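You operate a simulated robot arm through the tools that you are given. There is no shell and no other tool.

You run a simulated two-armed robot. Do the job below in one go: nothing can be reset, and whatever is moved stays where it is left.

JOB
Slide core 27 onto the purple peg, then push the board in and lock it.
Fine: the red knob frees the board and ends at HELD; pull the board out to load it. Where these are worked on the way, their far stop is far enough and under half their travel is too little: peg board.

The check looks at the end state, three seconds after you hand in, the way a careful person would. Anything else that was tipped, shoved, dropped, spilled or broken makes it a failure.

ROBOT AND FRAMES
Two 7-joint arms with fingered hands on one trunk that stands fixed in place. Base frame: the origin is at the foot of the trunk, x ahead of it, y to its left, z up. Lengths are in m, angles in degrees, forces in N, time in s.
The left shoulder is at [0.02, 0.269, 1.172], the right one opposite. Each reaches about 1.298 m from its shoulder. Payload 5 kg a hand.
The TCP of each hand is the grasp point between the finger pads, 0.042 m short of the fingertips. In the tool frame z runs along the fingers and y along their closing line. The gripper opens to 0.208 m; its body begins 0.119 m behind the TCP. The gripper is a hand of 4 fingers: y runs from the thumb to the fingers, the wrist lies at [0, 0, -0.317] in the tool frame, and closing takes about 1.5 s.
Orientation is that of the tool frame in the base frame, as a unit quaternion [x, y, z, w]. With the fingers straight down and closing along the base's y, the tool's x points along the base's -x, its y along +y and its z along -z.

CONTROLS
- The arms move only by the tool move_arm. It takes "left_deltas", "right_deltas" or both (then of equal length, played together; a hand with none holds still); each is a list of rows, each a list of 7 numbers: the shift along the base's x, y, z in m, then the turn, a rotation vector about the base's x, y, z in degrees, then the finger opening in m, from 0 to 0.208. In form: [[x, y, z, wx, wy, wz, fingers], ...]. A call has 1 to 20 rows; each row is the pose to reach, as a shift and turn from the pose commanded when the call began. Each row takes 0.2 s and may step no farther than 0.05 m and 8.6 degrees from the row before; otherwise, or with a gripper value out of range, the whole call is refused. Where a pose cannot be reached the arm comes as near as it can. A force on the tool above 50 N (or 10 N above the force at the start of the call, whichever is more), or a blocked arm, ends the call early, and 0.2 s more pass. The fingers move at their own pace (about 0.153 m/s each) and stop on an object; they squeeze with about 22 N. The grip force told is the motor's: it shows also when the fingers shut on nothing. Time passes only in rows, and 0.2 s behind the last, so rows that repeat a pose let the fingers close. The reply holds the time, the measured pose of the TCP, the force on the tool along the base axes, the opening and the grip force, in the units named above and with some noise, with the torque about the TCP (base axes, N m) and any sound that the robot's microphone picked up, and new pictures: "show" is both (left out), scene, wrist or none (wrist: the cameras of the hands that moved).
- Cameras (640 x 400 px; columns grow to the right, rows downward): "scene" is now at [0.1601, 0.0058, 1.4448]; the picture's right is [0.06, -1.00, 0.00], its down [-0.49, -0.03, -0.87] and it looks along [0.87, 0.05, -0.49] (base axes); focal length 324 px, centre (320, 200). "left" rides on the left gripper at [-0.093, 0.001, -0.146] in its tool frame; the picture's right is [-0.01, -1.00, 0.00], its down [0.84, -0.01, -0.54] and it looks along [0.54, -0.01, 0.84] (tool axes); focal length 280 px, centre (320, 200). "right" rides on the right gripper at [0.093, 0.001, -0.146] in its tool frame; the picture's right is [-0.01, 1.00, 0.00], its down [-0.84, -0.01, -0.54] and it looks along [-0.54, -0.01, 0.84] (tool axes); focal length 280 px, centre (320, 200). There is no depth. A picture from a camera that has moved, and an enlarged one, comes with that camera's place and axes in the base frame and with its lens.
- lift_body(by): moves the trunk up (or, below 0, down) by that many m; the arms and the scene camera ride with it, the base frame stays. It gives what a move gives, with no picture.
- preshape(shape, hand): the hand has 4 fingers and takes this shape, open, in about a second: jaw (thumb against the fingers, like two jaws); tri (thumb and two fingers); tip (a fingertip pinch); poke (one finger out to press); point (the index stretched); flat (the hand flat); cup (the hand cupped); fist (a fist). The gripper value then closes the fingers along that shape, each until it touches; the sizes above hold for jaw. It gives what a move gives, with no picture.
- turn_head(pan, tilt): turns the head with the scene camera to pan (to the left, within 80 degrees either way) and tilt (down, from -29 to 69), counted from straight ahead of the robot (the tilt from the chest, where the trunk bows). It gives what a move gives, and a new picture of the scene camera.
- inspect(camera, box): a new picture of the part [left, top, right, bottom] of that camera's present view, enlarged. It takes no simulated time.
- sign_off(): hands the job in; it is judged then, once.

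Nothing tells you positions but the pictures and the camera data. Unless the task says otherwise, let go and move clear before handing in.

The tools are called after "Emit:" as a command line: name --argument value ..., lists and objects as JSON in quotes. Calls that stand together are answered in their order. move_arm: Moves the arms, as the interface text tells. Its arguments: {"type":"object","properties":{"left_deltas":{"type":"array","items":{"type":"array","items":{"type":"number"}}},"right_deltas":{"type":"array","items":{"type":"array","items":{"type":"number"}}},"show":{"type":"string","enum":["both","scene","wrist","none"]}},"required":[]} The other tools are called the same way: lift_body (by) moves the trunk up or down; preshape (shape, hand) gives the hand a shape; turn_head (pan, tilt) turns the head that bears the scene camera; inspect (camera, box) takes an enlarged picture of a part of a camera's view; sign_off () hands the job in.

At the start:

```text
clock: 0.0
left_eef_pos: [0.6563, 0.361, 1.1684]
left_ee_rot: [-0.063, 0.998, -0.001, 0.001]
left_wrist_force: [-0.1, 0.0, 0.3]
left_wrist_torque: [-0.02, -0.02, 0.0]
left_width: 0.208
left_grasp_force: 0.1
left_shape: jaw
right_eef_pos: [0.4489, -0.1286, 1.1934]
right_ee_rot: [-0.063, 0.998, 0.0, 0.0]
right_wrist_force: [0.5, -0.3, 0.3]
right_wrist_torque: [0.01, 0.0, 0.02]
right_width: 0.2079
right_grasp_force: 0.2
right_shape: jaw
trunk travel left (down, up): [-0.55, 0.071]
head pan, tilt (commanded): [3.3, 29.7]
```

scene: 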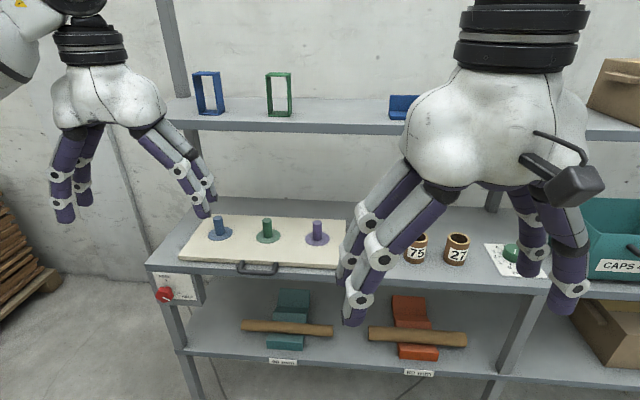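
right: 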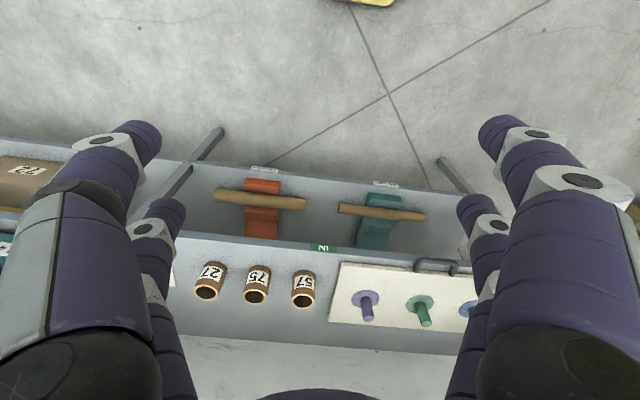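
left: 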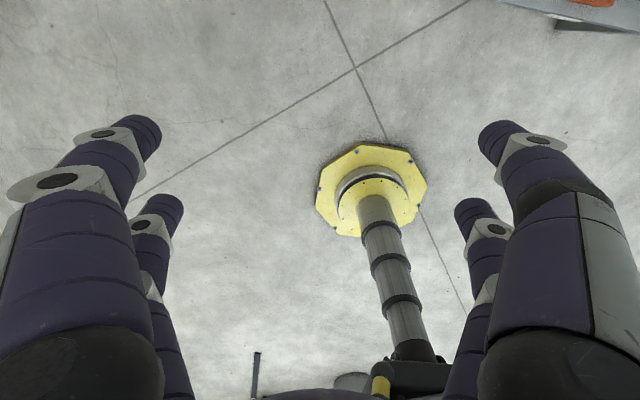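

I see a shelf with a peg board (blue, green and purple pegs), a red knob on a panel at its left front, and numbered cores to its right. I'll look closer before moving anything.

Emit:
inspect --camera "scene" --box '[140, 190, 360, 320]'

Emit:
inspect --camera "scene" --box '[380, 200, 560, 310]'

Emit:
inspect --camera "scene" --box '[140, 260, 220, 310]'

Emit:
inspect --camera "right" --box '[160, 220, 500, 400]'

```text
2.91 times, centred on (250, 255) of scene
camera zoom: at [0.1601, 0.0058, 1.4448], right [0.06, -1.0, 0.0], down [-0.49, -0.03, -0.87], along [0.87, 0.05, -0.49], focal length 942 px, centre (524, 40)
```

zoom: 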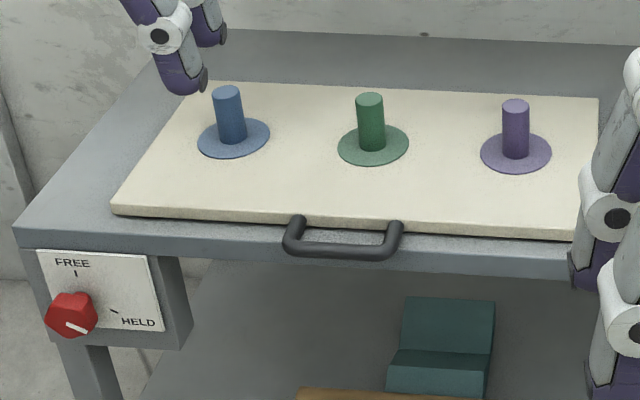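

```text
3.56 times, centred on (470, 255) of scene
camera zoom: at [0.1601, 0.0058, 1.4448], right [0.06, -1.0, 0.0], down [-0.49, -0.03, -0.87], along [0.87, 0.05, -0.49], focal length 1152 px, centre (-213, 4)
```

zoom: 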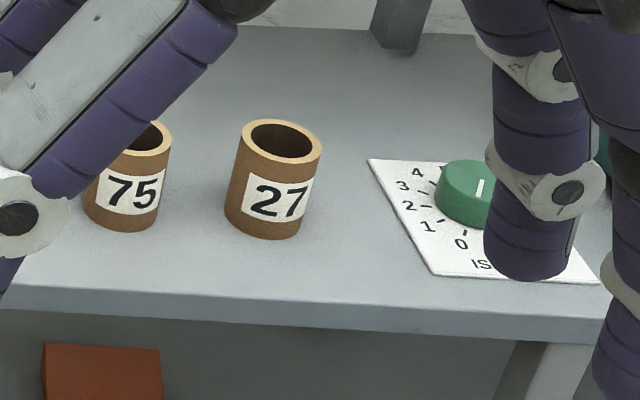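

```text
8.00 times, centred on (180, 285) of scene
camera zoom: at [0.1601, 0.0058, 1.4448], right [0.06, -1.0, 0.0], down [-0.49, -0.03, -0.87], along [0.87, 0.05, -0.49], focal length 2591 px, centre (1440, -480)
```

zoom: 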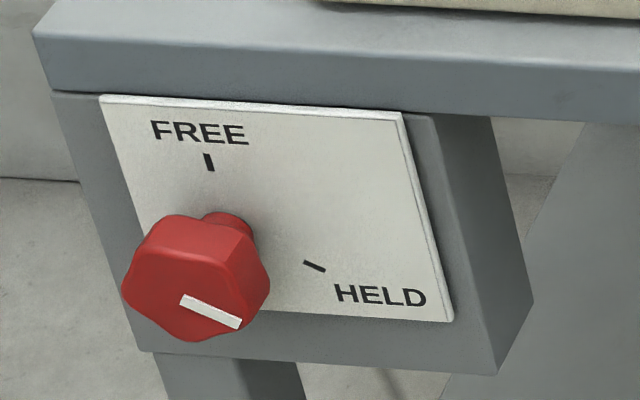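

```text
1.88 times, centred on (330, 310) of right
camera zoom: at [0.3561, -0.1394, 1.3399], right [-0.11, 0.99, 0.0], down [0.84, 0.09, 0.54], along [0.54, 0.06, -0.84], focal length 528 px, centre (301, -7)
```

zoom: 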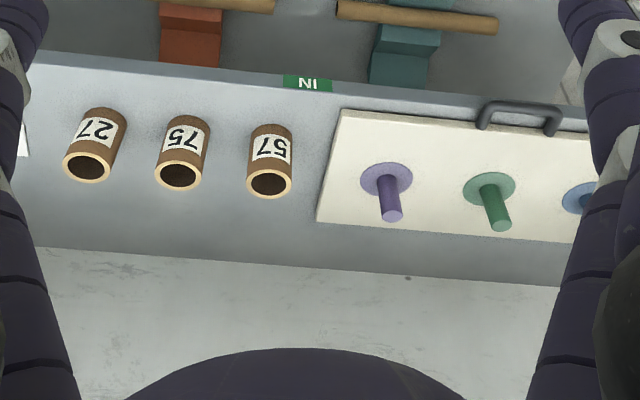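

The knob points at HELD now. It has to go counter-clockwise to FREE before the board can slide. I estimate core 27 at about (0.95, -0.36), the purple peg at (1.006, 0.064, top 0.88) and the knob near (0.83, 0.51, 0.72). Next I turn the left hand to point its fingers forward and move the right hand aside for a clearer view.

Emit:
move_arm --left_deltas '[[-0.007, 0.01, -0.023, 0, -7.5, 0, 0.208], [-0.013, 0.02, -0.047, 0, -15, 0, 0.208], [-0.02, 0.03, -0.07, 0, -22.5, 0, 0.208], [-0.027, 0.04, -0.093, 0, -30, 0, 0.208], [-0.033, 0.05, -0.117, 0, -37.5, 0, 0.208], [-0.04, 0.06, -0.14, 0, -45, 0, 0.208], [-0.047, 0.07, -0.163, 0, -52.5, 0, 0.208], [-0.053, 0.08, -0.187, 0, -60, 0, 0.208], [-0.06, 0.09, -0.21, 0, -67.5, 0, 0.208], [-0.067, 0.1, -0.233, 0, -75, 0, 0.208], [-0.073, 0.11, -0.257, 0, -82.5, 0, 0.208], [-0.08, 0.12, -0.28, 0, -90, 0, 0.208]]' --right_deltas '[[0, -0.025, 0, 0, 0, 0, 0.208], [0, -0.05, 0, 0, 0, 0, 0.208], [0, -0.075, 0, 0, 0, 0, 0.208], [0, -0.1, 0, 0, 0, 0, 0.208], [0, -0.125, 0, 0, 0, 0, 0.208], [0, -0.15, 0, 0, 0, 0, 0.208], [0, -0.175, 0, 0, 0, 0, 0.208], [0, -0.2, 0, 0, 0, 0, 0.208], [0, -0.225, 0, 0, 0, 0, 0.208], [0, -0.25, 0, 0, 0, 0, 0.208], [0, -0.275, 0, 0, 0, 0, 0.208], [0, -0.3, 0, 0, 0, 0, 0.208]]' --show "both"

```text
clock: 2.6
left_eef_pos: [0.6585, 0.4632, 0.9592]
left_ee_rot: [-0.05, 0.844, -0.035, 0.532]
left_wrist_force: [0.4, 0.6, 0.7]
left_wrist_torque: [0.01, -0.02, 0.0]
left_width: 0.2082
left_grasp_force: 0.0
left_shape: jaw
left hand out of reach, approached as far as the arm can: row 7, 8, 9, 10, 11, 12
right_eef_pos: [0.4489, -0.4291, 1.1946]
right_ee_rot: [-0.063, 0.998, 0.0, 0.0]
right_wrist_force: [1.0, 0.4, -0.9]
right_wrist_torque: [-0.02, 0.02, 0.0]
right_width: 0.2081
right_grasp_force: 0.1
right_shape: jaw
trunk travel left (down, up): [-0.55, 0.071]
head pan, tilt (commanded): [3.3, 29.7]
camera scene: at [0.1605, 0.0062, 1.4448], right [0.06, -1.0, 0.0], down [-0.49, -0.03, -0.87], along [0.87, 0.05, -0.5], focal length 324 px, centre (320, 200)
camera right: at [0.3564, -0.4395, 1.3396], right [-0.11, 0.99, 0.0], down [0.84, 0.09, 0.54], along [0.54, 0.06, -0.84], focal length 280 px, centre (320, 200)
camera left: at [0.5676, 0.4774, 1.1055], right [0.05, -0.99, 0.13], down [-0.85, -0.11, -0.52], along [0.53, -0.08, -0.84], focal length 280 px, centre (320, 200)
```

scene: 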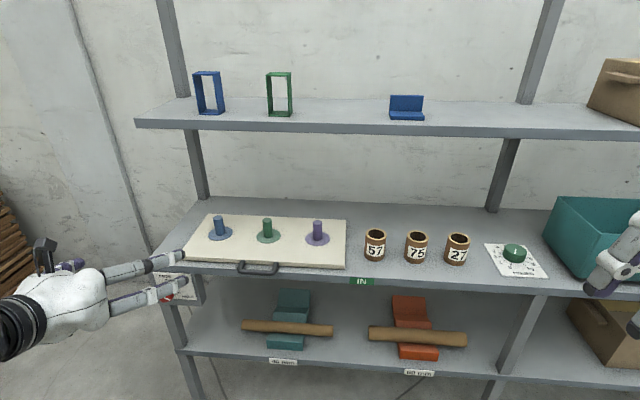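
right: 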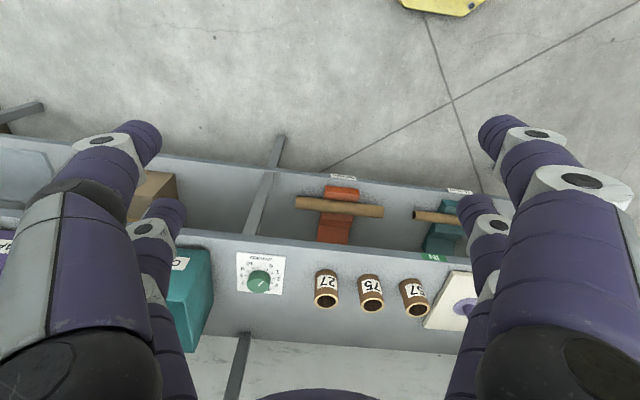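
left: 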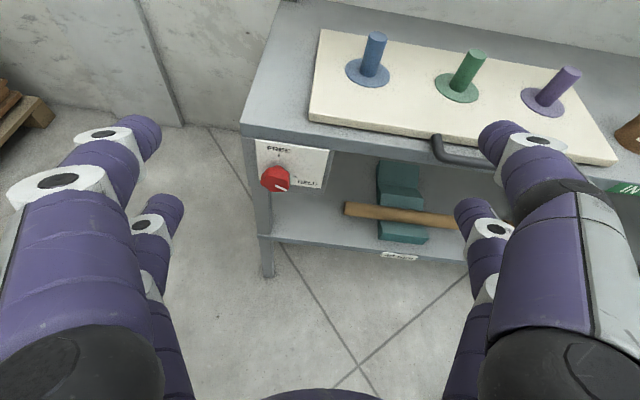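

Both views are clear now, though the left arm could not point its fingers fully level from there. I'll take close-ups of the knob, handle and board from both cameras to fix their positions.

Emit:
inspect --camera "left" --box '[240, 120, 340, 200]'

Emit:
inspect --camera "left" --box '[300, 20, 640, 230]'

Emit:
inspect --camera "scene" --box '[180, 200, 380, 320]'

Emit:
inspect --camera "right" --box '[220, 220, 480, 380]'

Emit:
inspect --camera "scene" --box '[340, 210, 560, 310]'

```text
5.00 times, centred on (290, 160) of left
camera zoom: at [0.5676, 0.4774, 1.1055], right [0.05, -0.99, 0.13], down [-0.85, -0.11, -0.52], along [0.53, -0.08, -0.84], focal length 1402 px, centre (470, 400)
```

zoom: 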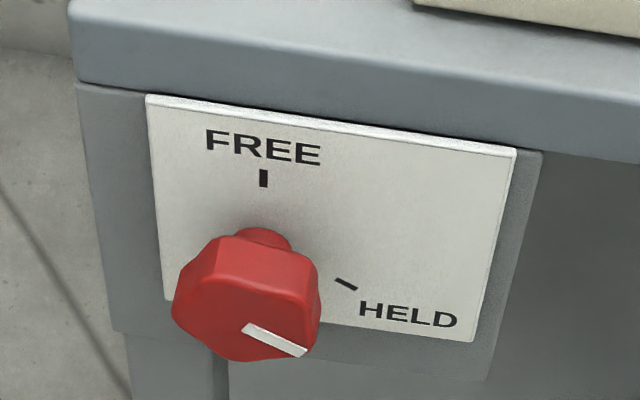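

```text
1.88 times, centred on (470, 125) of left
camera zoom: at [0.5676, 0.4774, 1.1055], right [0.05, -0.99, 0.13], down [-0.85, -0.11, -0.52], along [0.53, -0.08, -0.84], focal length 528 px, centre (38, 341)
```

zoom: 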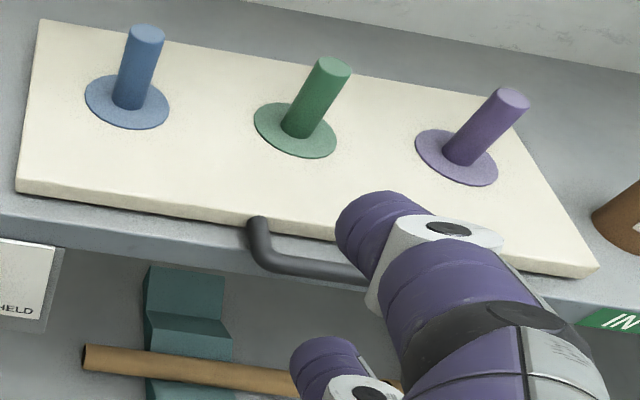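

```text
3.20 times, centred on (280, 260) of scene
camera zoom: at [0.1605, 0.0062, 1.4448], right [0.06, -1.0, 0.0], down [-0.49, -0.03, -0.87], along [0.87, 0.05, -0.5], focal length 1036 px, centre (448, 8)
```

zoom: 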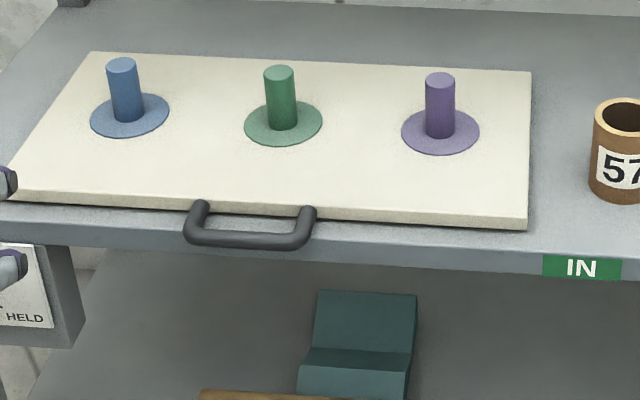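

```text
2.46 times, centred on (350, 300) of right
camera zoom: at [0.3564, -0.4395, 1.3396], right [-0.11, 0.99, 0.0], down [0.84, 0.09, 0.54], along [0.54, 0.06, -0.84], focal length 690 px, centre (246, -46)
```

zoom: 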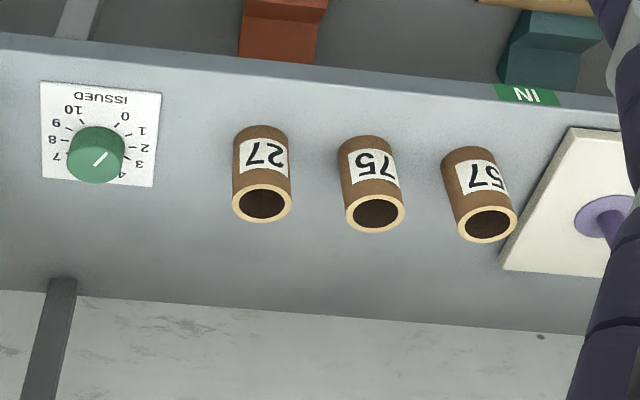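

```text
2.91 times, centred on (450, 260) of scene
camera zoom: at [0.1605, 0.0062, 1.4448], right [0.06, -1.0, 0.0], down [-0.49, -0.03, -0.87], along [0.87, 0.05, -0.5], focal length 942 px, centre (-58, 26)
```

zoom: 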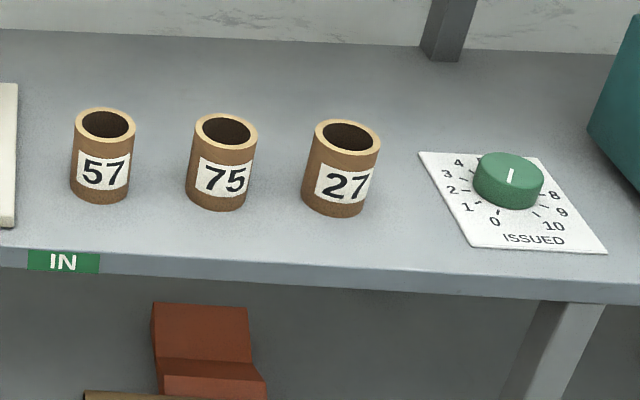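

From the pictures: knob axis about (y 0.516, z 0.711) with its face at x ≈ 0.83, and FREE and HELD about 120° apart. The handle bar is at about (0.85, 0.23, 0.807), the board top at z ≈ 0.816, and the upper shelf's front edge at x ≈ 0.98, z ≈ 1.2. I'll lower the trunk so the left hand can point level at the knob.

Emit:
lift_body --by -0.25

```text
clock: 5.2
left_eef_pos: [0.661, 0.4616, 0.6623]
left_ee_rot: [-0.051, 0.863, -0.034, 0.502]
left_wrist_force: [-0.2, 0.3, -0.3]
left_wrist_torque: [0.02, 0.03, 0.0]
left_width: 0.2081
left_grasp_force: 0.1
left_shape: jaw
right_eef_pos: [0.4488, -0.4288, 0.944]
right_ee_rot: [-0.063, 0.998, 0.0, -0.001]
right_wrist_force: [-0.2, -0.7, 1.1]
right_wrist_torque: [0.0, -0.01, -0.03]
right_width: 0.2083
right_grasp_force: 0.1
right_shape: jaw
trunk travel left (down, up): [-0.3, 0.321]
head pan, tilt (commanded): [3.3, 29.7]
```

The left hand sagged a bit lower than the trunk move alone would explain, since it was at its reach limit. I'll move it forward and up gently, to see which pose it really reaches.

Emit:
move_arm --left_deltas '[[0.015, 0.005, 0.02, 0, 0, 0, 0.208], [0.03, 0.01, 0.04, 0, 0, 0, 0.208], [0.045, 0.015, 0.06, 0, 0, 0, 0.208], [0.06, 0.02, 0.08, 0, 0, 0, 0.208], [0.06, 0.02, 0.08, 0, 0, 0, 0.208], [0.06, 0.02, 0.08, 0, 0, 0, 0.208]]' --show "both"

```text
clock: 6.6
left_eef_pos: [0.7203, 0.482, 0.7427]
left_ee_rot: [-0.051, 0.863, -0.035, 0.501]
left_wrist_force: [-0.2, 0.2, -0.5]
left_wrist_torque: [0.01, 0.03, -0.01]
left_width: 0.2076
left_grasp_force: 0.1
left_shape: jaw
right_eef_pos: [0.4494, -0.4291, 0.9443]
right_ee_rot: [-0.063, 0.998, 0.0, -0.001]
right_wrist_force: [-0.3, -0.2, -0.4]
right_wrist_torque: [0.01, 0.02, 0.02]
right_width: 0.2079
right_grasp_force: 0.0
right_shape: jaw
trunk travel left (down, up): [-0.3, 0.321]
head pan, tilt (commanded): [3.3, 29.7]
camera scene: at [0.1951, 0.0058, 1.1887], right [0.06, -1.0, 0.0], down [-0.49, -0.03, -0.87], along [0.87, 0.05, -0.49], focal length 324 px, centre (320, 200)
camera left: at [0.6408, 0.4963, 0.8944], right [0.06, -0.99, 0.12], down [-0.88, -0.11, -0.46], along [0.47, -0.08, -0.88], focal length 280 px, centre (320, 200)
```

scene: 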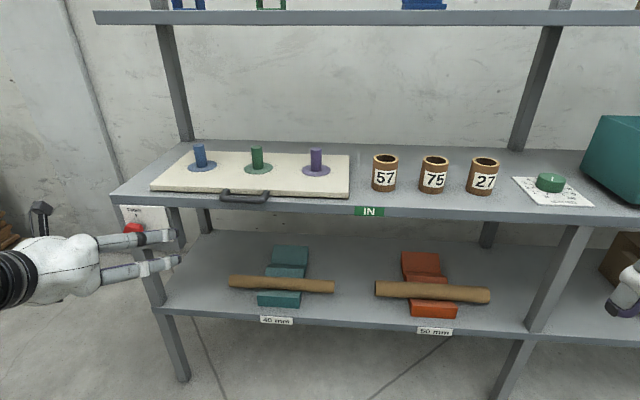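
left: 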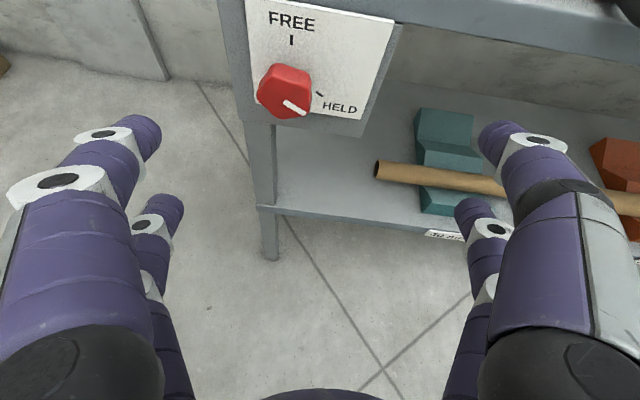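

The command tracks the measured pose, which is good. I'll now try to raise the pitch the remaining 30° so the fingers point straight at the panel, keeping them clear of it.

Emit:
move_arm --left_deltas '[[0, 0, 0, 0, -7.5, 0, 0.208], [0, 0.005, -0.005, 0, -15, 0, 0.208], [0, 0.01, -0.01, 0, -22.5, 0, 0.208], [0, 0.015, -0.015, 0, -30, 0, 0.208], [0, 0.02, -0.02, 0, -30, 0, 0.208], [0, 0.02, -0.02, 0, -30, 0, 0.208]]' --show "both"

```text
clock: 8.0
left_eef_pos: [0.7221, 0.5025, 0.7216]
left_ee_rot: [-0.042, 0.703, -0.046, 0.708]
left_wrist_force: [0.4, 0.9, 0.5]
left_wrist_torque: [0.01, 0.11, -0.05]
left_width: 0.208
left_grasp_force: 0.1
left_shape: jaw
right_eef_pos: [0.4495, -0.4286, 0.9432]
right_ee_rot: [-0.063, 0.998, 0.001, -0.002]
right_wrist_force: [0.6, 0.3, -0.1]
right_wrist_torque: [0.0, 0.03, 0.02]
right_width: 0.2079
right_grasp_force: 0.1
right_shape: jaw
trunk travel left (down, up): [-0.3, 0.321]
head pan, tilt (commanded): [3.3, 29.7]
camera scene: at [0.1953, 0.006, 1.1885], right [0.06, -1.0, 0.0], down [-0.49, -0.03, -0.87], along [0.87, 0.05, -0.5], focal length 324 px, centre (320, 200)
camera left: at [0.5753, 0.5166, 0.8132], right [-0.01, -0.99, 0.14], down [-0.53, -0.11, -0.84], along [0.85, -0.08, -0.53], focal length 280 px, centre (320, 200)
```

scene: 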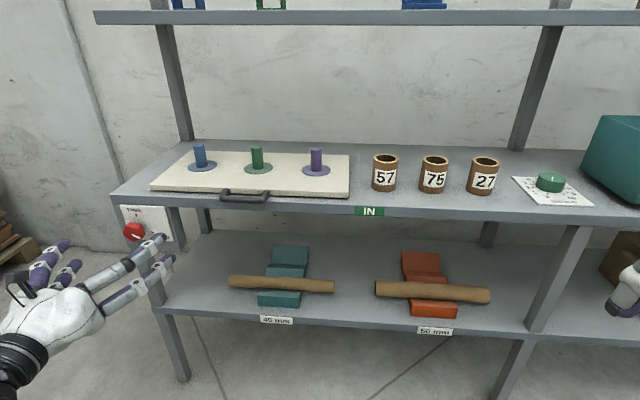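
left: 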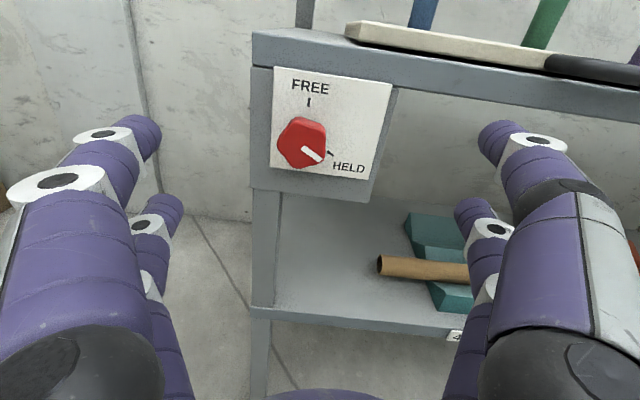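

The left hand is now level and faces the knob. A close look from the wrist camera will refine the knob's centre and pointer.

Emit:
inspect --camera "left" --box '[250, 50, 410, 200]'

Emit:
inspect --camera "scene" --box '[100, 180, 200, 260]'

```text
2.67 times, centred on (330, 125) of left
camera zoom: at [0.5753, 0.5166, 0.8132], right [-0.01, -0.99, 0.14], down [-0.53, -0.11, -0.84], along [0.85, -0.08, -0.53], focal length 748 px, centre (293, 400)
```

zoom: 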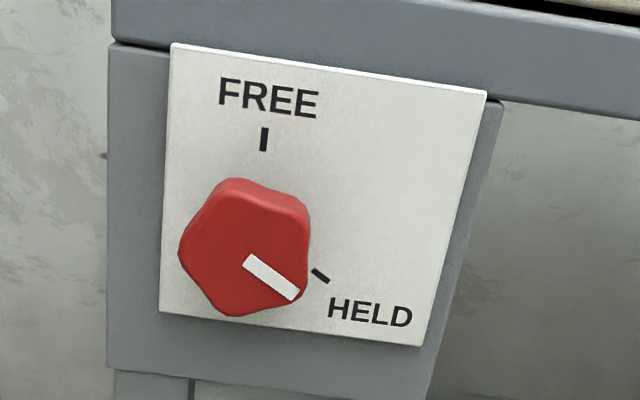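

```text
5.00 times, centred on (150, 220) of scene
camera zoom: at [0.1953, 0.006, 1.1885], right [0.06, -1.0, 0.0], down [-0.49, -0.03, -0.87], along [0.87, 0.05, -0.5], focal length 1619 px, centre (1170, 100)
```

zoom: 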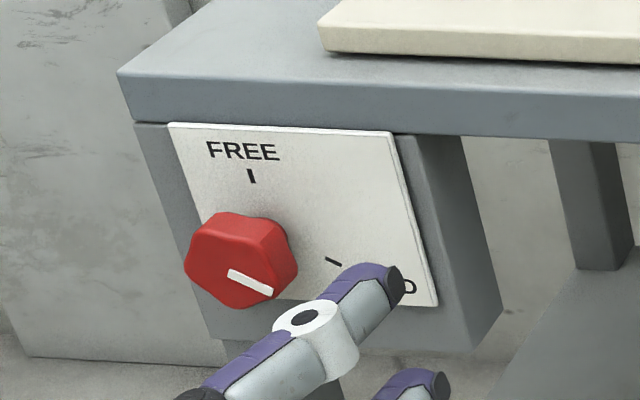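

Knob axis confirmed at y ≈ 0.5165, z ≈ 0.7115, with the pointer exactly at HELD (about 121° clockwise from FREE). I'll line the left hand up on the axis and pre-roll it clockwise, so one grip can turn the knob counter-clockwise to FREE.

Emit:
move_arm --left_deltas '[[0.0, 0.002, -0.002, 8, 0, 0, 0.18], [0.0, 0.004, -0.004, 16, 0, 0, 0.16], [0.0, 0.008, -0.006, 24, 0, 0, 0.14], [0.0, 0.012, -0.008, 32, 0, 0, 0.12], [0.01, 0.014, -0.0101, 40, 0, 0, 0.11], [0.02, 0.014, -0.0101, 48, 0, 0, 0.11], [0.03, 0.014, -0.0101, 56, 0, 0, 0.11], [0.03, 0.014, -0.0101, 56, 0, 0, 0.11]]' --show "both"

```text
clock: 9.8
left_eef_pos: [0.752, 0.5159, 0.7108]
left_ee_rot: [0.297, 0.643, 0.29, 0.643]
left_wrist_force: [0.3, -0.1, 0.7]
left_wrist_torque: [0.0, 0.0, 0.01]
left_width: 0.1108
left_grasp_force: 0.0
left_shape: jaw
right_eef_pos: [0.4492, -0.4277, 0.9439]
right_ee_rot: [-0.063, 0.998, 0.0, 0.0]
right_wrist_force: [-0.1, 0.1, 0.2]
right_wrist_torque: [0.03, 0.04, -0.02]
right_width: 0.2078
right_grasp_force: 0.0
right_shape: jaw
trunk travel left (down, up): [-0.3, 0.321]
head pan, tilt (commanded): [3.3, 29.7]
camera scene: at [0.1951, 0.0058, 1.1887], right [0.06, -1.0, 0.0], down [-0.49, -0.03, -0.87], along [0.87, 0.05, -0.49], focal length 324 px, centre (320, 200)
camera left: at [0.6056, 0.4481, 0.7747], right [-0.01, -0.67, -0.75], down [-0.53, 0.63, -0.56], along [0.85, 0.39, -0.36], focal length 280 px, centre (320, 200)
```

scene: 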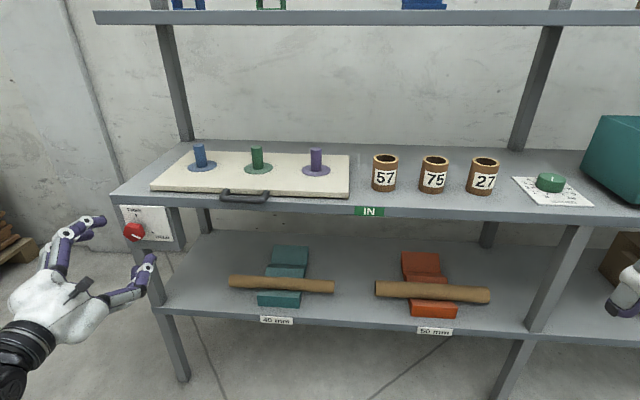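
left: 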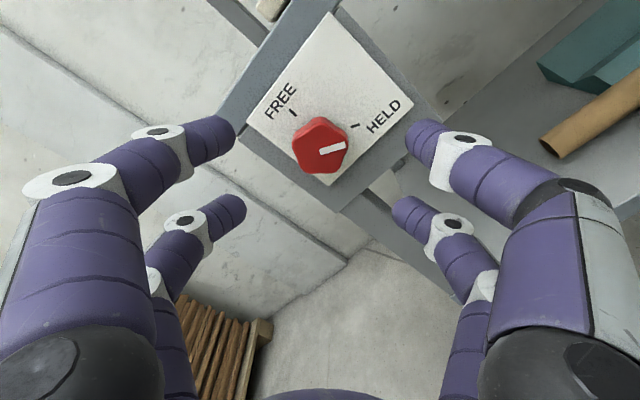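

The roll worked and the hand is square to the panel. I'll advance so the fingertips straddle the knob, still open.

Emit:
move_arm --left_deltas '[[0.02, 0.0005, 0.0005, 0, 0, 0, 0.11], [0.04, 0.0005, 0.0005, 0, 0, 0, 0.11], [0.055, 0.0005, 0.0005, 0, 0, 0, 0.11], [0.055, 0.0005, 0.0005, 0, 0, 0, 0.11]]' --show "both"

Emit:
inspect --camera "scene" --box '[60, 180, 200, 290]'

```text
clock: 10.8
left_eef_pos: [0.8068, 0.516, 0.7115]
left_ee_rot: [0.296, 0.643, 0.29, 0.644]
left_wrist_force: [0.8, 0.0, -0.3]
left_wrist_torque: [-0.01, -0.02, 0.02]
left_width: 0.1108
left_grasp_force: 0.1
left_shape: jaw
right_eef_pos: [0.4485, -0.4285, 0.944]
right_ee_rot: [-0.063, 0.998, 0.0, 0.0]
right_wrist_force: [0.5, -1.0, 0.2]
right_wrist_torque: [0.01, 0.01, -0.03]
right_width: 0.2081
right_grasp_force: 0.0
right_shape: jaw
trunk travel left (down, up): [-0.3, 0.321]
head pan, tilt (commanded): [3.3, 29.7]
camera scene: at [0.1952, 0.0058, 1.1887], right [0.06, -1.0, 0.0], down [-0.49, -0.03, -0.87], along [0.87, 0.05, -0.5], focal length 324 px, centre (320, 200)
camera left: at [0.6612, 0.4489, 0.7742], right [-0.01, -0.67, -0.74], down [-0.53, 0.63, -0.56], along [0.85, 0.39, -0.36], focal length 280 px, centre (320, 200)
```

scene: 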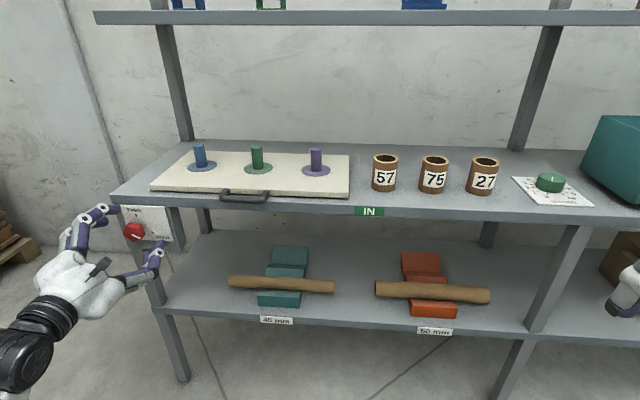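
left: 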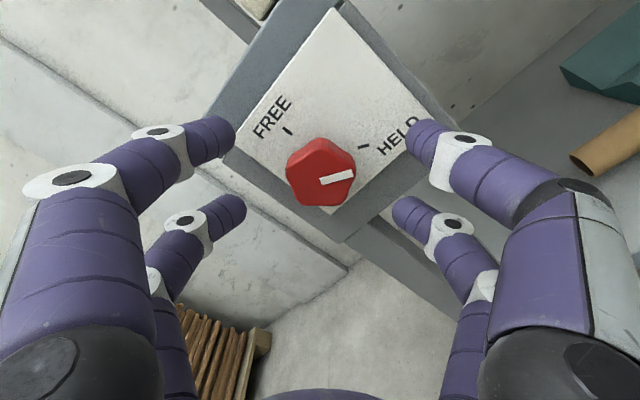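

```text
3.64 times, centred on (130, 235) of scene
camera zoom: at [0.1952, 0.0058, 1.1887], right [0.06, -1.0, 0.0], down [-0.49, -0.03, -0.87], along [0.87, 0.05, -0.5], focal length 1178 px, centre (1011, 73)
```

zoom: 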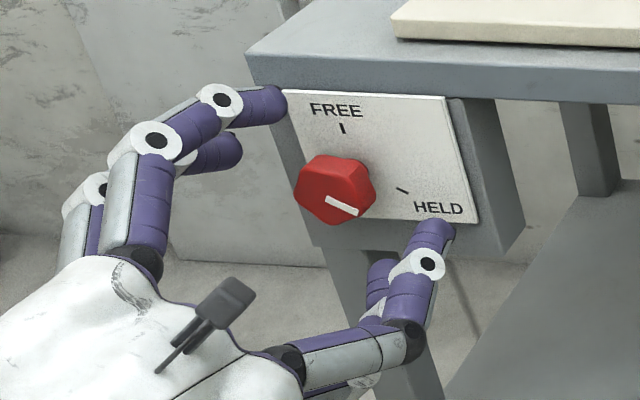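

The fingers straddle the knob with clearance to the plate. Next, close on it.

Emit:
move_arm --left_deltas '[[0.003, 0.0005, 0, 0, 0, 0, 0.08], [0.005, 0.0005, 0, 0, 0, 0, 0.05], [0.005, 0.0005, 0, 0, 0, 0, 0.02], [0.005, 0.0005, 0, 0, 0, 0, 0.0], [0.005, 0.0005, 0, 0, 0, 0, 0.0], [0.005, 0.0005, 0, 0, 0, 0, 0.0]]' --show "both"

Emit:
inspect --camera "scene" --box '[60, 180, 200, 290]'

```text
clock: 12.2
left_eef_pos: [0.812, 0.516, 0.7125]
left_ee_rot: [0.296, 0.643, 0.289, 0.645]
left_wrist_force: [9.6, 1.0, 1.8]
left_wrist_torque: [-0.05, -0.14, -0.04]
left_width: 0.0022
left_grasp_force: 22.1
left_shape: jaw
right_eef_pos: [0.4493, -0.4294, 0.9439]
right_ee_rot: [-0.063, 0.998, 0.0, 0.0]
right_wrist_force: [0.6, 0.9, 0.1]
right_wrist_torque: [0.0, 0.01, 0.0]
right_width: 0.2079
right_grasp_force: 0.1
right_shape: jaw
trunk travel left (down, up): [-0.3, 0.321]
head pan, tilt (commanded): [3.3, 29.7]
camera scene: at [0.1952, 0.0057, 1.1887], right [0.06, -1.0, 0.0], down [-0.49, -0.03, -0.87], along [0.87, 0.05, -0.5], focal length 324 px, centre (320, 200)
camera left: at [0.6656, 0.4487, 0.7748], right [-0.01, -0.67, -0.74], down [-0.53, 0.63, -0.56], along [0.85, 0.39, -0.36], focal length 280 px, centre (320, 200)
```

scene: 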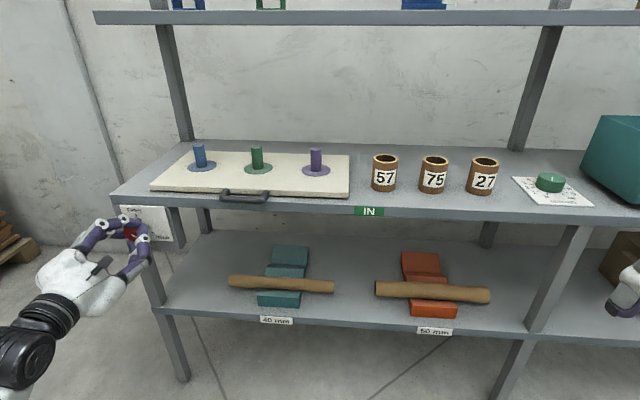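
left: 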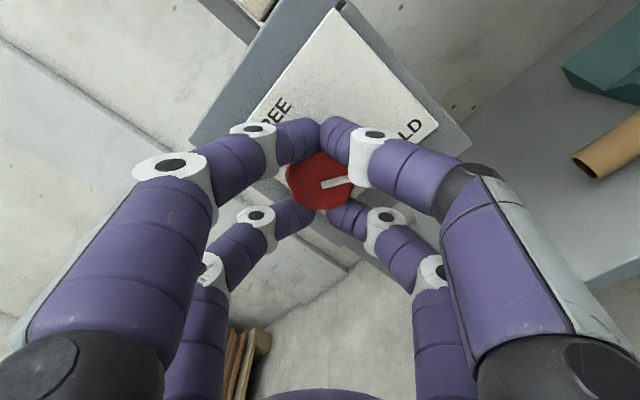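

```text
3.64 times, centred on (130, 235) of scene
camera zoom: at [0.1952, 0.0057, 1.1887], right [0.06, -1.0, 0.0], down [-0.49, -0.03, -0.87], along [0.87, 0.05, -0.5], focal length 1178 px, centre (1011, 73)
```

zoom: 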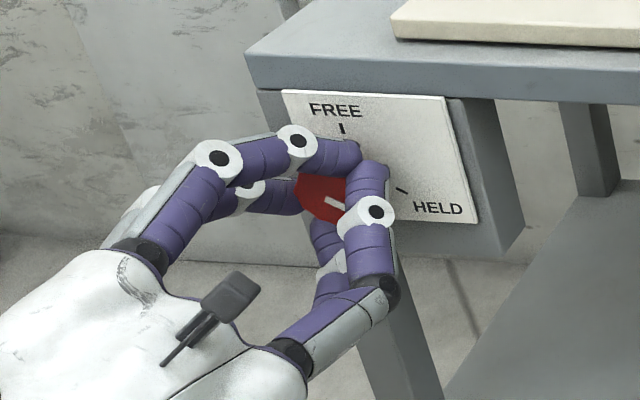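

The two finger pairs closed past the knob, above and below it, without really gripping it (width is about 0). I'll open, back off and use the three-finger shape instead.

Emit:
move_arm --left_deltas '[[0, 0, 0, 0, 0, 0, 0.06], [0, 0, 0, 0, 0, 0, 0.11], [0, 0, 0, 0, 0, 0, 0.11], [-0.02, 0, 0, 0, 0, 0, 0.11], [-0.05, 0, 0, 0, 0, 0, 0.11], [-0.08, 0, 0, 0, 0, 0, 0.11], [-0.08, 0, 0, 0, 0, 0, 0.11]]' --show "none"

Emit:
preshape --hand "left" --shape "tri"

Emit:
inspect --camera "left" --box '[0, 0, 640, 400]'

Emit:
inspect --camera "scene" --box '[0, 160, 240, 360]'

```text
clock: 13.8
left_eef_pos: [0.7318, 0.517, 0.7119]
left_ee_rot: [0.297, 0.643, 0.29, 0.644]
left_wrist_force: [-0.6, 0.0, -0.7]
left_wrist_torque: [-0.01, 0.03, 0.01]
left_width: 0.1095
left_grasp_force: 0.1
left_shape: jaw
right_eef_pos: [0.4492, -0.4305, 0.9442]
right_ee_rot: [-0.063, 0.998, 0.0, -0.001]
right_wrist_force: [-0.1, -0.2, 0.3]
right_wrist_torque: [0.0, -0.03, -0.01]
right_width: 0.208
right_grasp_force: 0.0
right_shape: jaw
trunk travel left (down, up): [-0.3, 0.321]
head pan, tilt (commanded): [3.3, 29.7]
```

```text
clock: 14.7
left_eef_pos: [0.731, 0.5164, 0.7117]
left_ee_rot: [0.296, 0.643, 0.29, 0.644]
left_wrist_force: [0.7, 0.1, 0.2]
left_wrist_torque: [-0.01, -0.01, 0.02]
left_width: 0.2081
left_grasp_force: 0.0
left_shape: tri
right_eef_pos: [0.4486, -0.43, 0.9448]
right_ee_rot: [-0.063, 0.998, 0.0, 0.0]
right_wrist_force: [0.5, 0.3, -0.8]
right_wrist_torque: [0.02, 0.02, 0.02]
right_width: 0.2079
right_grasp_force: 0.0
right_shape: jaw
trunk travel left (down, up): [-0.3, 0.321]
head pan, tilt (commanded): [3.3, 29.7]
```

```text
1.00 times, centred on (320, 200) of left (not enlarged: the box is as wide or as high as the picture)
camera zoom: at [0.5854, 0.4493, 0.7744], right [-0.01, -0.67, -0.74], down [-0.53, 0.63, -0.56], along [0.85, 0.39, -0.36], focal length 280 px, centre (320, 200)
```

zoom: 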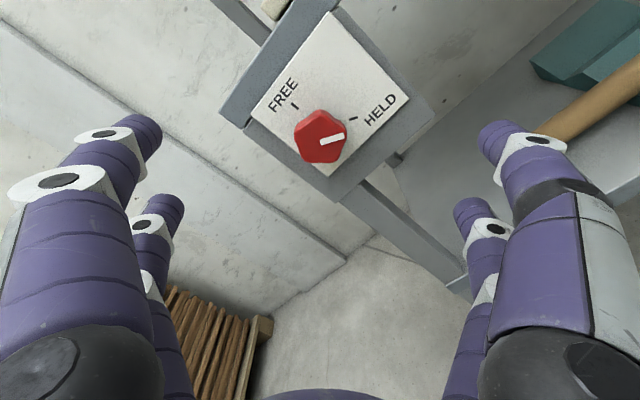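

```text
2.00 times, centred on (120, 260) of scene
camera zoom: at [0.195, 0.0058, 1.1887], right [0.06, -1.0, 0.0], down [-0.49, -0.03, -0.87], along [0.87, 0.05, -0.49], focal length 648 px, centre (720, 80)
```

zoom: 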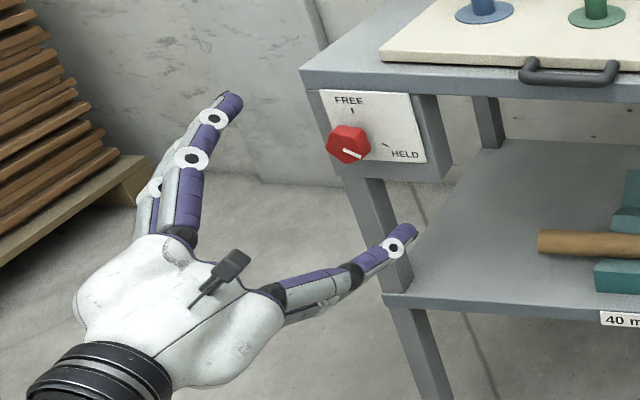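

Open, the three-finger shape looks the same as jaw. I'll close it part-way in free air to see how the fingers meet.

Emit:
move_arm --left_deltas '[[0, 0, 0, 0, 0, 0, 0.15], [0, 0, 0, 0, 0, 0, 0.1], [0, 0, 0, 0, 0, 0, 0.05], [0, 0, 0, 0, 0, 0, 0.05], [0, 0, 0, 0, 0, 0, 0.05]]' --show "wrist"

Emit:
inspect --camera "scene" --box '[20, 180, 200, 320]'

```text
clock: 15.9
left_eef_pos: [0.7318, 0.5162, 0.7121]
left_ee_rot: [0.297, 0.643, 0.289, 0.644]
left_wrist_force: [-0.2, -0.3, -0.9]
left_wrist_torque: [0.0, 0.01, -0.04]
left_width: 0.0505
left_grasp_force: 0.0
left_shape: tri
right_eef_pos: [0.4486, -0.4297, 0.9445]
right_ee_rot: [-0.063, 0.998, 0.0, 0.0]
right_wrist_force: [0.3, 0.1, 0.4]
right_wrist_torque: [-0.01, 0.02, 0.01]
right_width: 0.2077
right_grasp_force: 0.0
right_shape: jaw
trunk travel left (down, up): [-0.3, 0.321]
head pan, tilt (commanded): [3.3, 29.7]
camera left: at [0.5854, 0.4492, 0.7744], right [-0.01, -0.67, -0.74], down [-0.53, 0.63, -0.56], along [0.85, 0.39, -0.36], focal length 280 px, centre (320, 200)
```

left: 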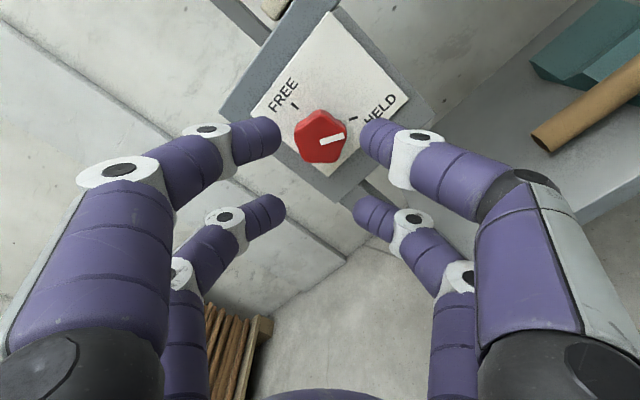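

```text
2.86 times, centred on (110, 250) of scene
camera zoom: at [0.195, 0.0058, 1.1887], right [0.06, -1.0, 0.0], down [-0.49, -0.03, -0.87], along [0.87, 0.05, -0.49], focal length 925 px, centre (920, 57)
```

zoom: 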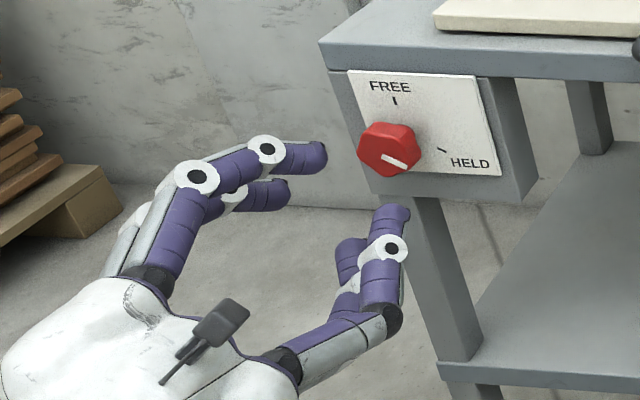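

"Tri" closes the same four fingers in two pairs. I'll look at the "tip" pinch shape too, since a pinch across the knob would hold it better.

Emit:
preshape --hand "left" --shape "tip"

Emit:
move_arm --left_deltas '[[0, 0, 0, 0, 0, 0, 0.15], [0, 0, 0, 0, 0, 0, 0.1], [0, 0, 0, 0, 0, 0, 0.05], [0, 0, 0, 0, 0, 0, 0.05], [0, 0, 0, 0, 0, 0, 0.05]]' --show "wrist"

Emit:
inspect --camera "scene" --box '[20, 180, 200, 320]'

```text
clock: 16.8
left_eef_pos: [0.7318, 0.5161, 0.7122]
left_ee_rot: [0.297, 0.643, 0.289, 0.644]
left_wrist_force: [0.4, 0.3, 0.5]
left_wrist_torque: [-0.02, -0.01, 0.02]
left_width: 0.208
left_grasp_force: 0.0
left_shape: tip
right_eef_pos: [0.4489, -0.4292, 0.9435]
right_ee_rot: [-0.063, 0.998, 0.0, 0.0]
right_wrist_force: [-0.2, -0.3, -0.3]
right_wrist_torque: [-0.03, -0.04, -0.02]
right_width: 0.2079
right_grasp_force: 0.2
right_shape: jaw
trunk travel left (down, up): [-0.3, 0.321]
head pan, tilt (commanded): [3.3, 29.7]
```

```text
clock: 18.0
left_eef_pos: [0.7317, 0.5171, 0.7122]
left_ee_rot: [0.297, 0.643, 0.289, 0.644]
left_wrist_force: [-1.0, -0.2, 0.1]
left_wrist_torque: [0.01, 0.01, 0.02]
left_width: 0.0502
left_grasp_force: 0.0
left_shape: tip
right_eef_pos: [0.4487, -0.429, 0.9445]
right_ee_rot: [-0.063, 0.998, 0.0, 0.002]
right_wrist_force: [-0.4, 0.5, 0.2]
right_wrist_torque: [-0.01, -0.01, -0.02]
right_width: 0.2076
right_grasp_force: 0.1
right_shape: jaw
trunk travel left (down, up): [-0.3, 0.321]
head pan, tilt (commanded): [3.3, 29.7]
camera left: at [0.5854, 0.4492, 0.7744], right [-0.01, -0.67, -0.74], down [-0.53, 0.63, -0.56], along [0.85, 0.39, -0.36], focal length 280 px, centre (320, 200)
```

left: 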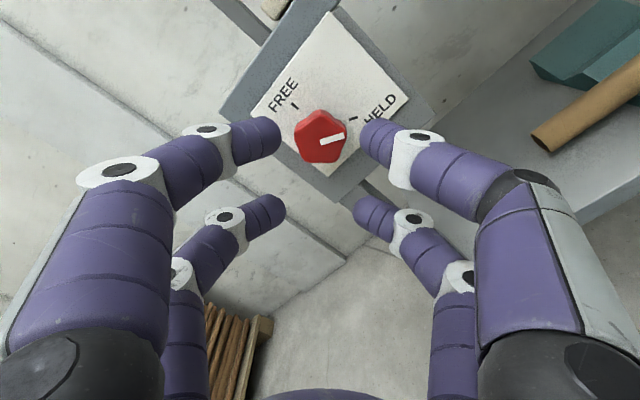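

```text
2.86 times, centred on (110, 250) of scene
camera zoom: at [0.195, 0.0058, 1.1887], right [0.06, -1.0, 0.0], down [-0.49, -0.03, -0.87], along [0.87, 0.05, -0.49], focal length 925 px, centre (920, 57)
```

zoom: 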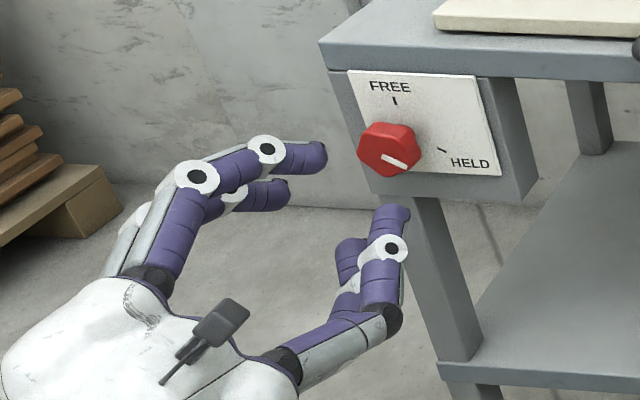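

All three pinch shapes move this hand's fingers as the same two pairs, about 6 cm apart. So I'll offset the hand so that one pair pinches the knob across its diameter while the other pair sits clear below-left.

Emit:
move_arm --left_deltas '[[0, 0.011, -0.01, 0, 0, 0, 0.11], [0.02, 0.0217, -0.0197, 0, 0, 0, 0.11], [0.045, 0.0217, -0.0197, 0, 0, 0, 0.11], [0.07, 0.0217, -0.0197, 0, 0, 0, 0.11], [0.07, 0.0217, -0.0197, 0, 0, 0, 0.11]]' --show "wrist"

Emit:
inspect --camera "scene" --box '[60, 180, 200, 290]'

```text
clock: 19.2
left_eef_pos: [0.8027, 0.539, 0.6919]
left_ee_rot: [0.296, 0.643, 0.289, 0.644]
left_wrist_force: [-0.5, 0.0, 0.2]
left_wrist_torque: [-0.02, -0.04, -0.04]
left_width: 0.1094
left_grasp_force: 0.1
left_shape: tip
right_eef_pos: [0.4494, -0.428, 0.9441]
right_ee_rot: [-0.063, 0.998, 0.0, 0.0]
right_wrist_force: [0.9, -0.1, 0.1]
right_wrist_torque: [0.02, 0.06, -0.04]
right_width: 0.2078
right_grasp_force: 0.0
right_shape: jaw
trunk travel left (down, up): [-0.3, 0.321]
head pan, tilt (commanded): [3.3, 29.7]
camera left: at [0.6554, 0.4712, 0.7552], right [-0.01, -0.67, -0.74], down [-0.53, 0.63, -0.56], along [0.85, 0.39, -0.36], focal length 280 px, centre (320, 200)
```

left: 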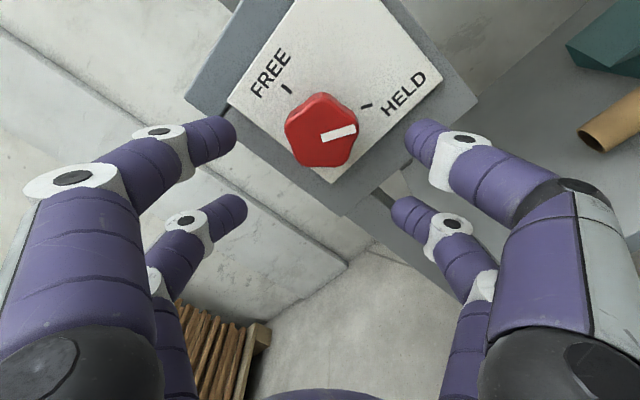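

```text
3.64 times, centred on (130, 235) of scene
camera zoom: at [0.1952, 0.0058, 1.1886], right [0.06, -1.0, 0.0], down [-0.49, -0.03, -0.87], along [0.87, 0.05, -0.5], focal length 1178 px, centre (1011, 73)
```

zoom: 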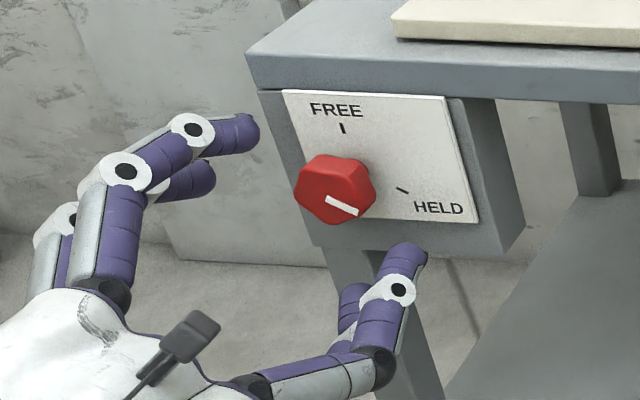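

The near finger pair is level with the knob and its tips reach past the face. Closing now.

Emit:
move_arm --left_deltas '[[0.005, 0, 0, 0, 0, 0, 0.08], [0.01, 0, 0, 0, 0, 0, 0.05], [0.01, 0, 0, 0, 0, 0, 0.02], [0.01, 0, 0, 0, 0, 0, 0.0], [0.01, 0, 0, 0, 0, 0, 0.0], [0.01, 0, 0, 0, 0, 0, 0.0]]' --show "wrist"

Emit:
inspect --camera "scene" --box '[60, 180, 200, 290]'

```text
clock: 20.6
left_eef_pos: [0.8124, 0.5385, 0.6932]
left_ee_rot: [0.296, 0.643, 0.288, 0.645]
left_wrist_force: [3.4, -3.4, 0.2]
left_wrist_torque: [0.06, 0.11, -0.03]
left_width: 0.0232
left_grasp_force: 21.8
left_shape: tip
right_eef_pos: [0.4479, -0.4291, 0.944]
right_ee_rot: [-0.063, 0.998, 0.0, 0.0]
right_wrist_force: [0.0, 0.2, 0.0]
right_wrist_torque: [-0.03, -0.04, -0.04]
right_width: 0.2081
right_grasp_force: 0.1
right_shape: jaw
trunk travel left (down, up): [-0.3, 0.321]
head pan, tilt (commanded): [3.3, 29.7]
camera left: at [0.6657, 0.4703, 0.7555], right [-0.01, -0.67, -0.74], down [-0.53, 0.63, -0.56], along [0.85, 0.39, -0.36], focal length 280 px, centre (320, 200)
```

left: 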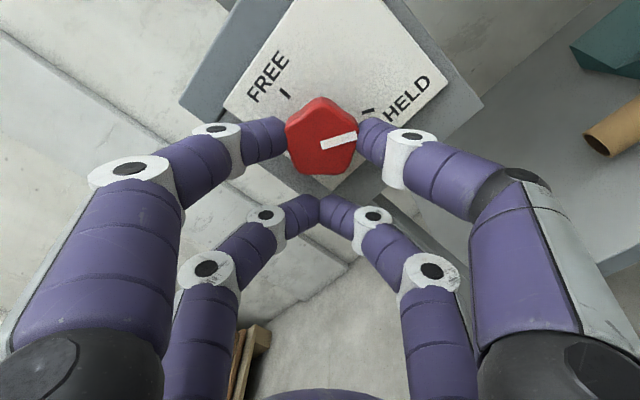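

```text
3.64 times, centred on (130, 235) of scene
camera zoom: at [0.1951, 0.0056, 1.1887], right [0.06, -1.0, 0.0], down [-0.49, -0.03, -0.87], along [0.87, 0.05, -0.49], focal length 1178 px, centre (1011, 73)
```

zoom: 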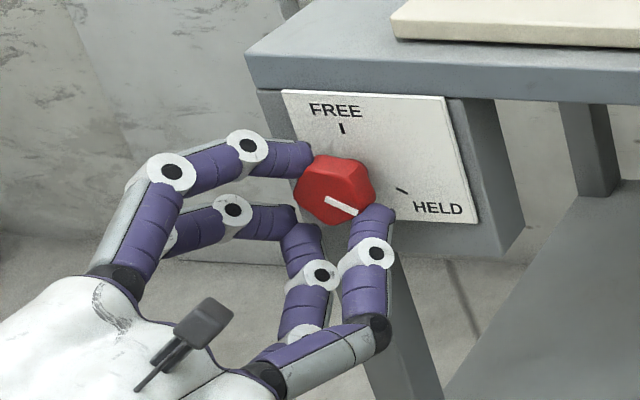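

The near pair now pinches the knob (mean width 0.023 across both pairs, grip 22 N). I'll turn counter-clockwise about the knob's axis in stages, moving the hand around it.

Emit:
move_arm --left_deltas '[[0, -0.0029, -0.0029, -8, 0, 0, 0], [0, -0.0061, -0.0053, -16, 0, 0, 0], [0, -0.0096, -0.0073, -24, 0, 0, 0], [0, -0.0134, -0.0087, -32, 0, 0, 0], [0, -0.0173, -0.0096, -40, 0, 0, 0], [0, -0.0214, -0.01, -48, 0, 0, 0]]' --show "wrist"

Emit:
inspect --camera "scene" --box '[60, 180, 200, 290]'

```text
clock: 22.0
left_eef_pos: [0.8116, 0.5179, 0.6827]
left_ee_rot: [0.007, 0.705, 0.002, 0.709]
left_wrist_force: [8.7, 3.2, 4.3]
left_wrist_torque: [-0.08, 0.13, 0.09]
left_width: 0.0223
left_grasp_force: 22.7
left_shape: tip
right_eef_pos: [0.4488, -0.429, 0.9434]
right_ee_rot: [-0.063, 0.998, 0.0, 0.0]
right_wrist_force: [-0.3, -0.1, -0.1]
right_wrist_torque: [-0.01, 0.0, 0.0]
right_width: 0.2079
right_grasp_force: 0.1
right_shape: jaw
trunk travel left (down, up): [-0.3, 0.321]
head pan, tilt (commanded): [3.3, 29.7]
camera left: at [0.6652, 0.5187, 0.7753], right [-0.01, -1.0, 0.0], down [-0.53, 0.01, -0.85], along [0.85, -0.01, -0.53], focal length 280 px, centre (320, 200)
```

left: 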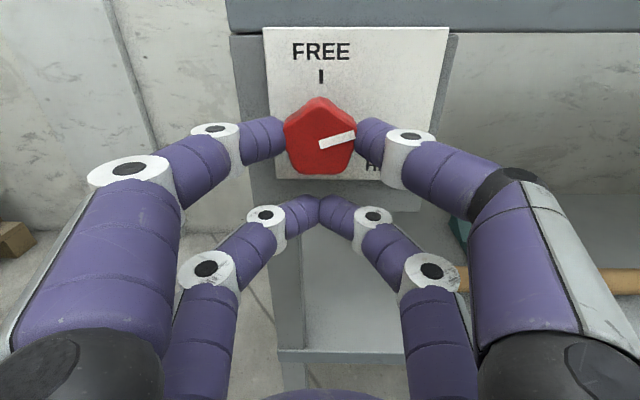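

```text
3.64 times, centred on (130, 235) of scene
camera zoom: at [0.1951, 0.006, 1.1887], right [0.06, -1.0, 0.0], down [-0.49, -0.03, -0.87], along [0.87, 0.05, -0.49], focal length 1178 px, centre (1011, 73)
```

zoom: 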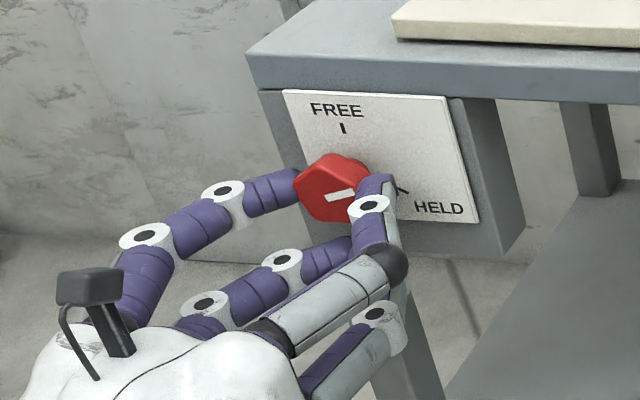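

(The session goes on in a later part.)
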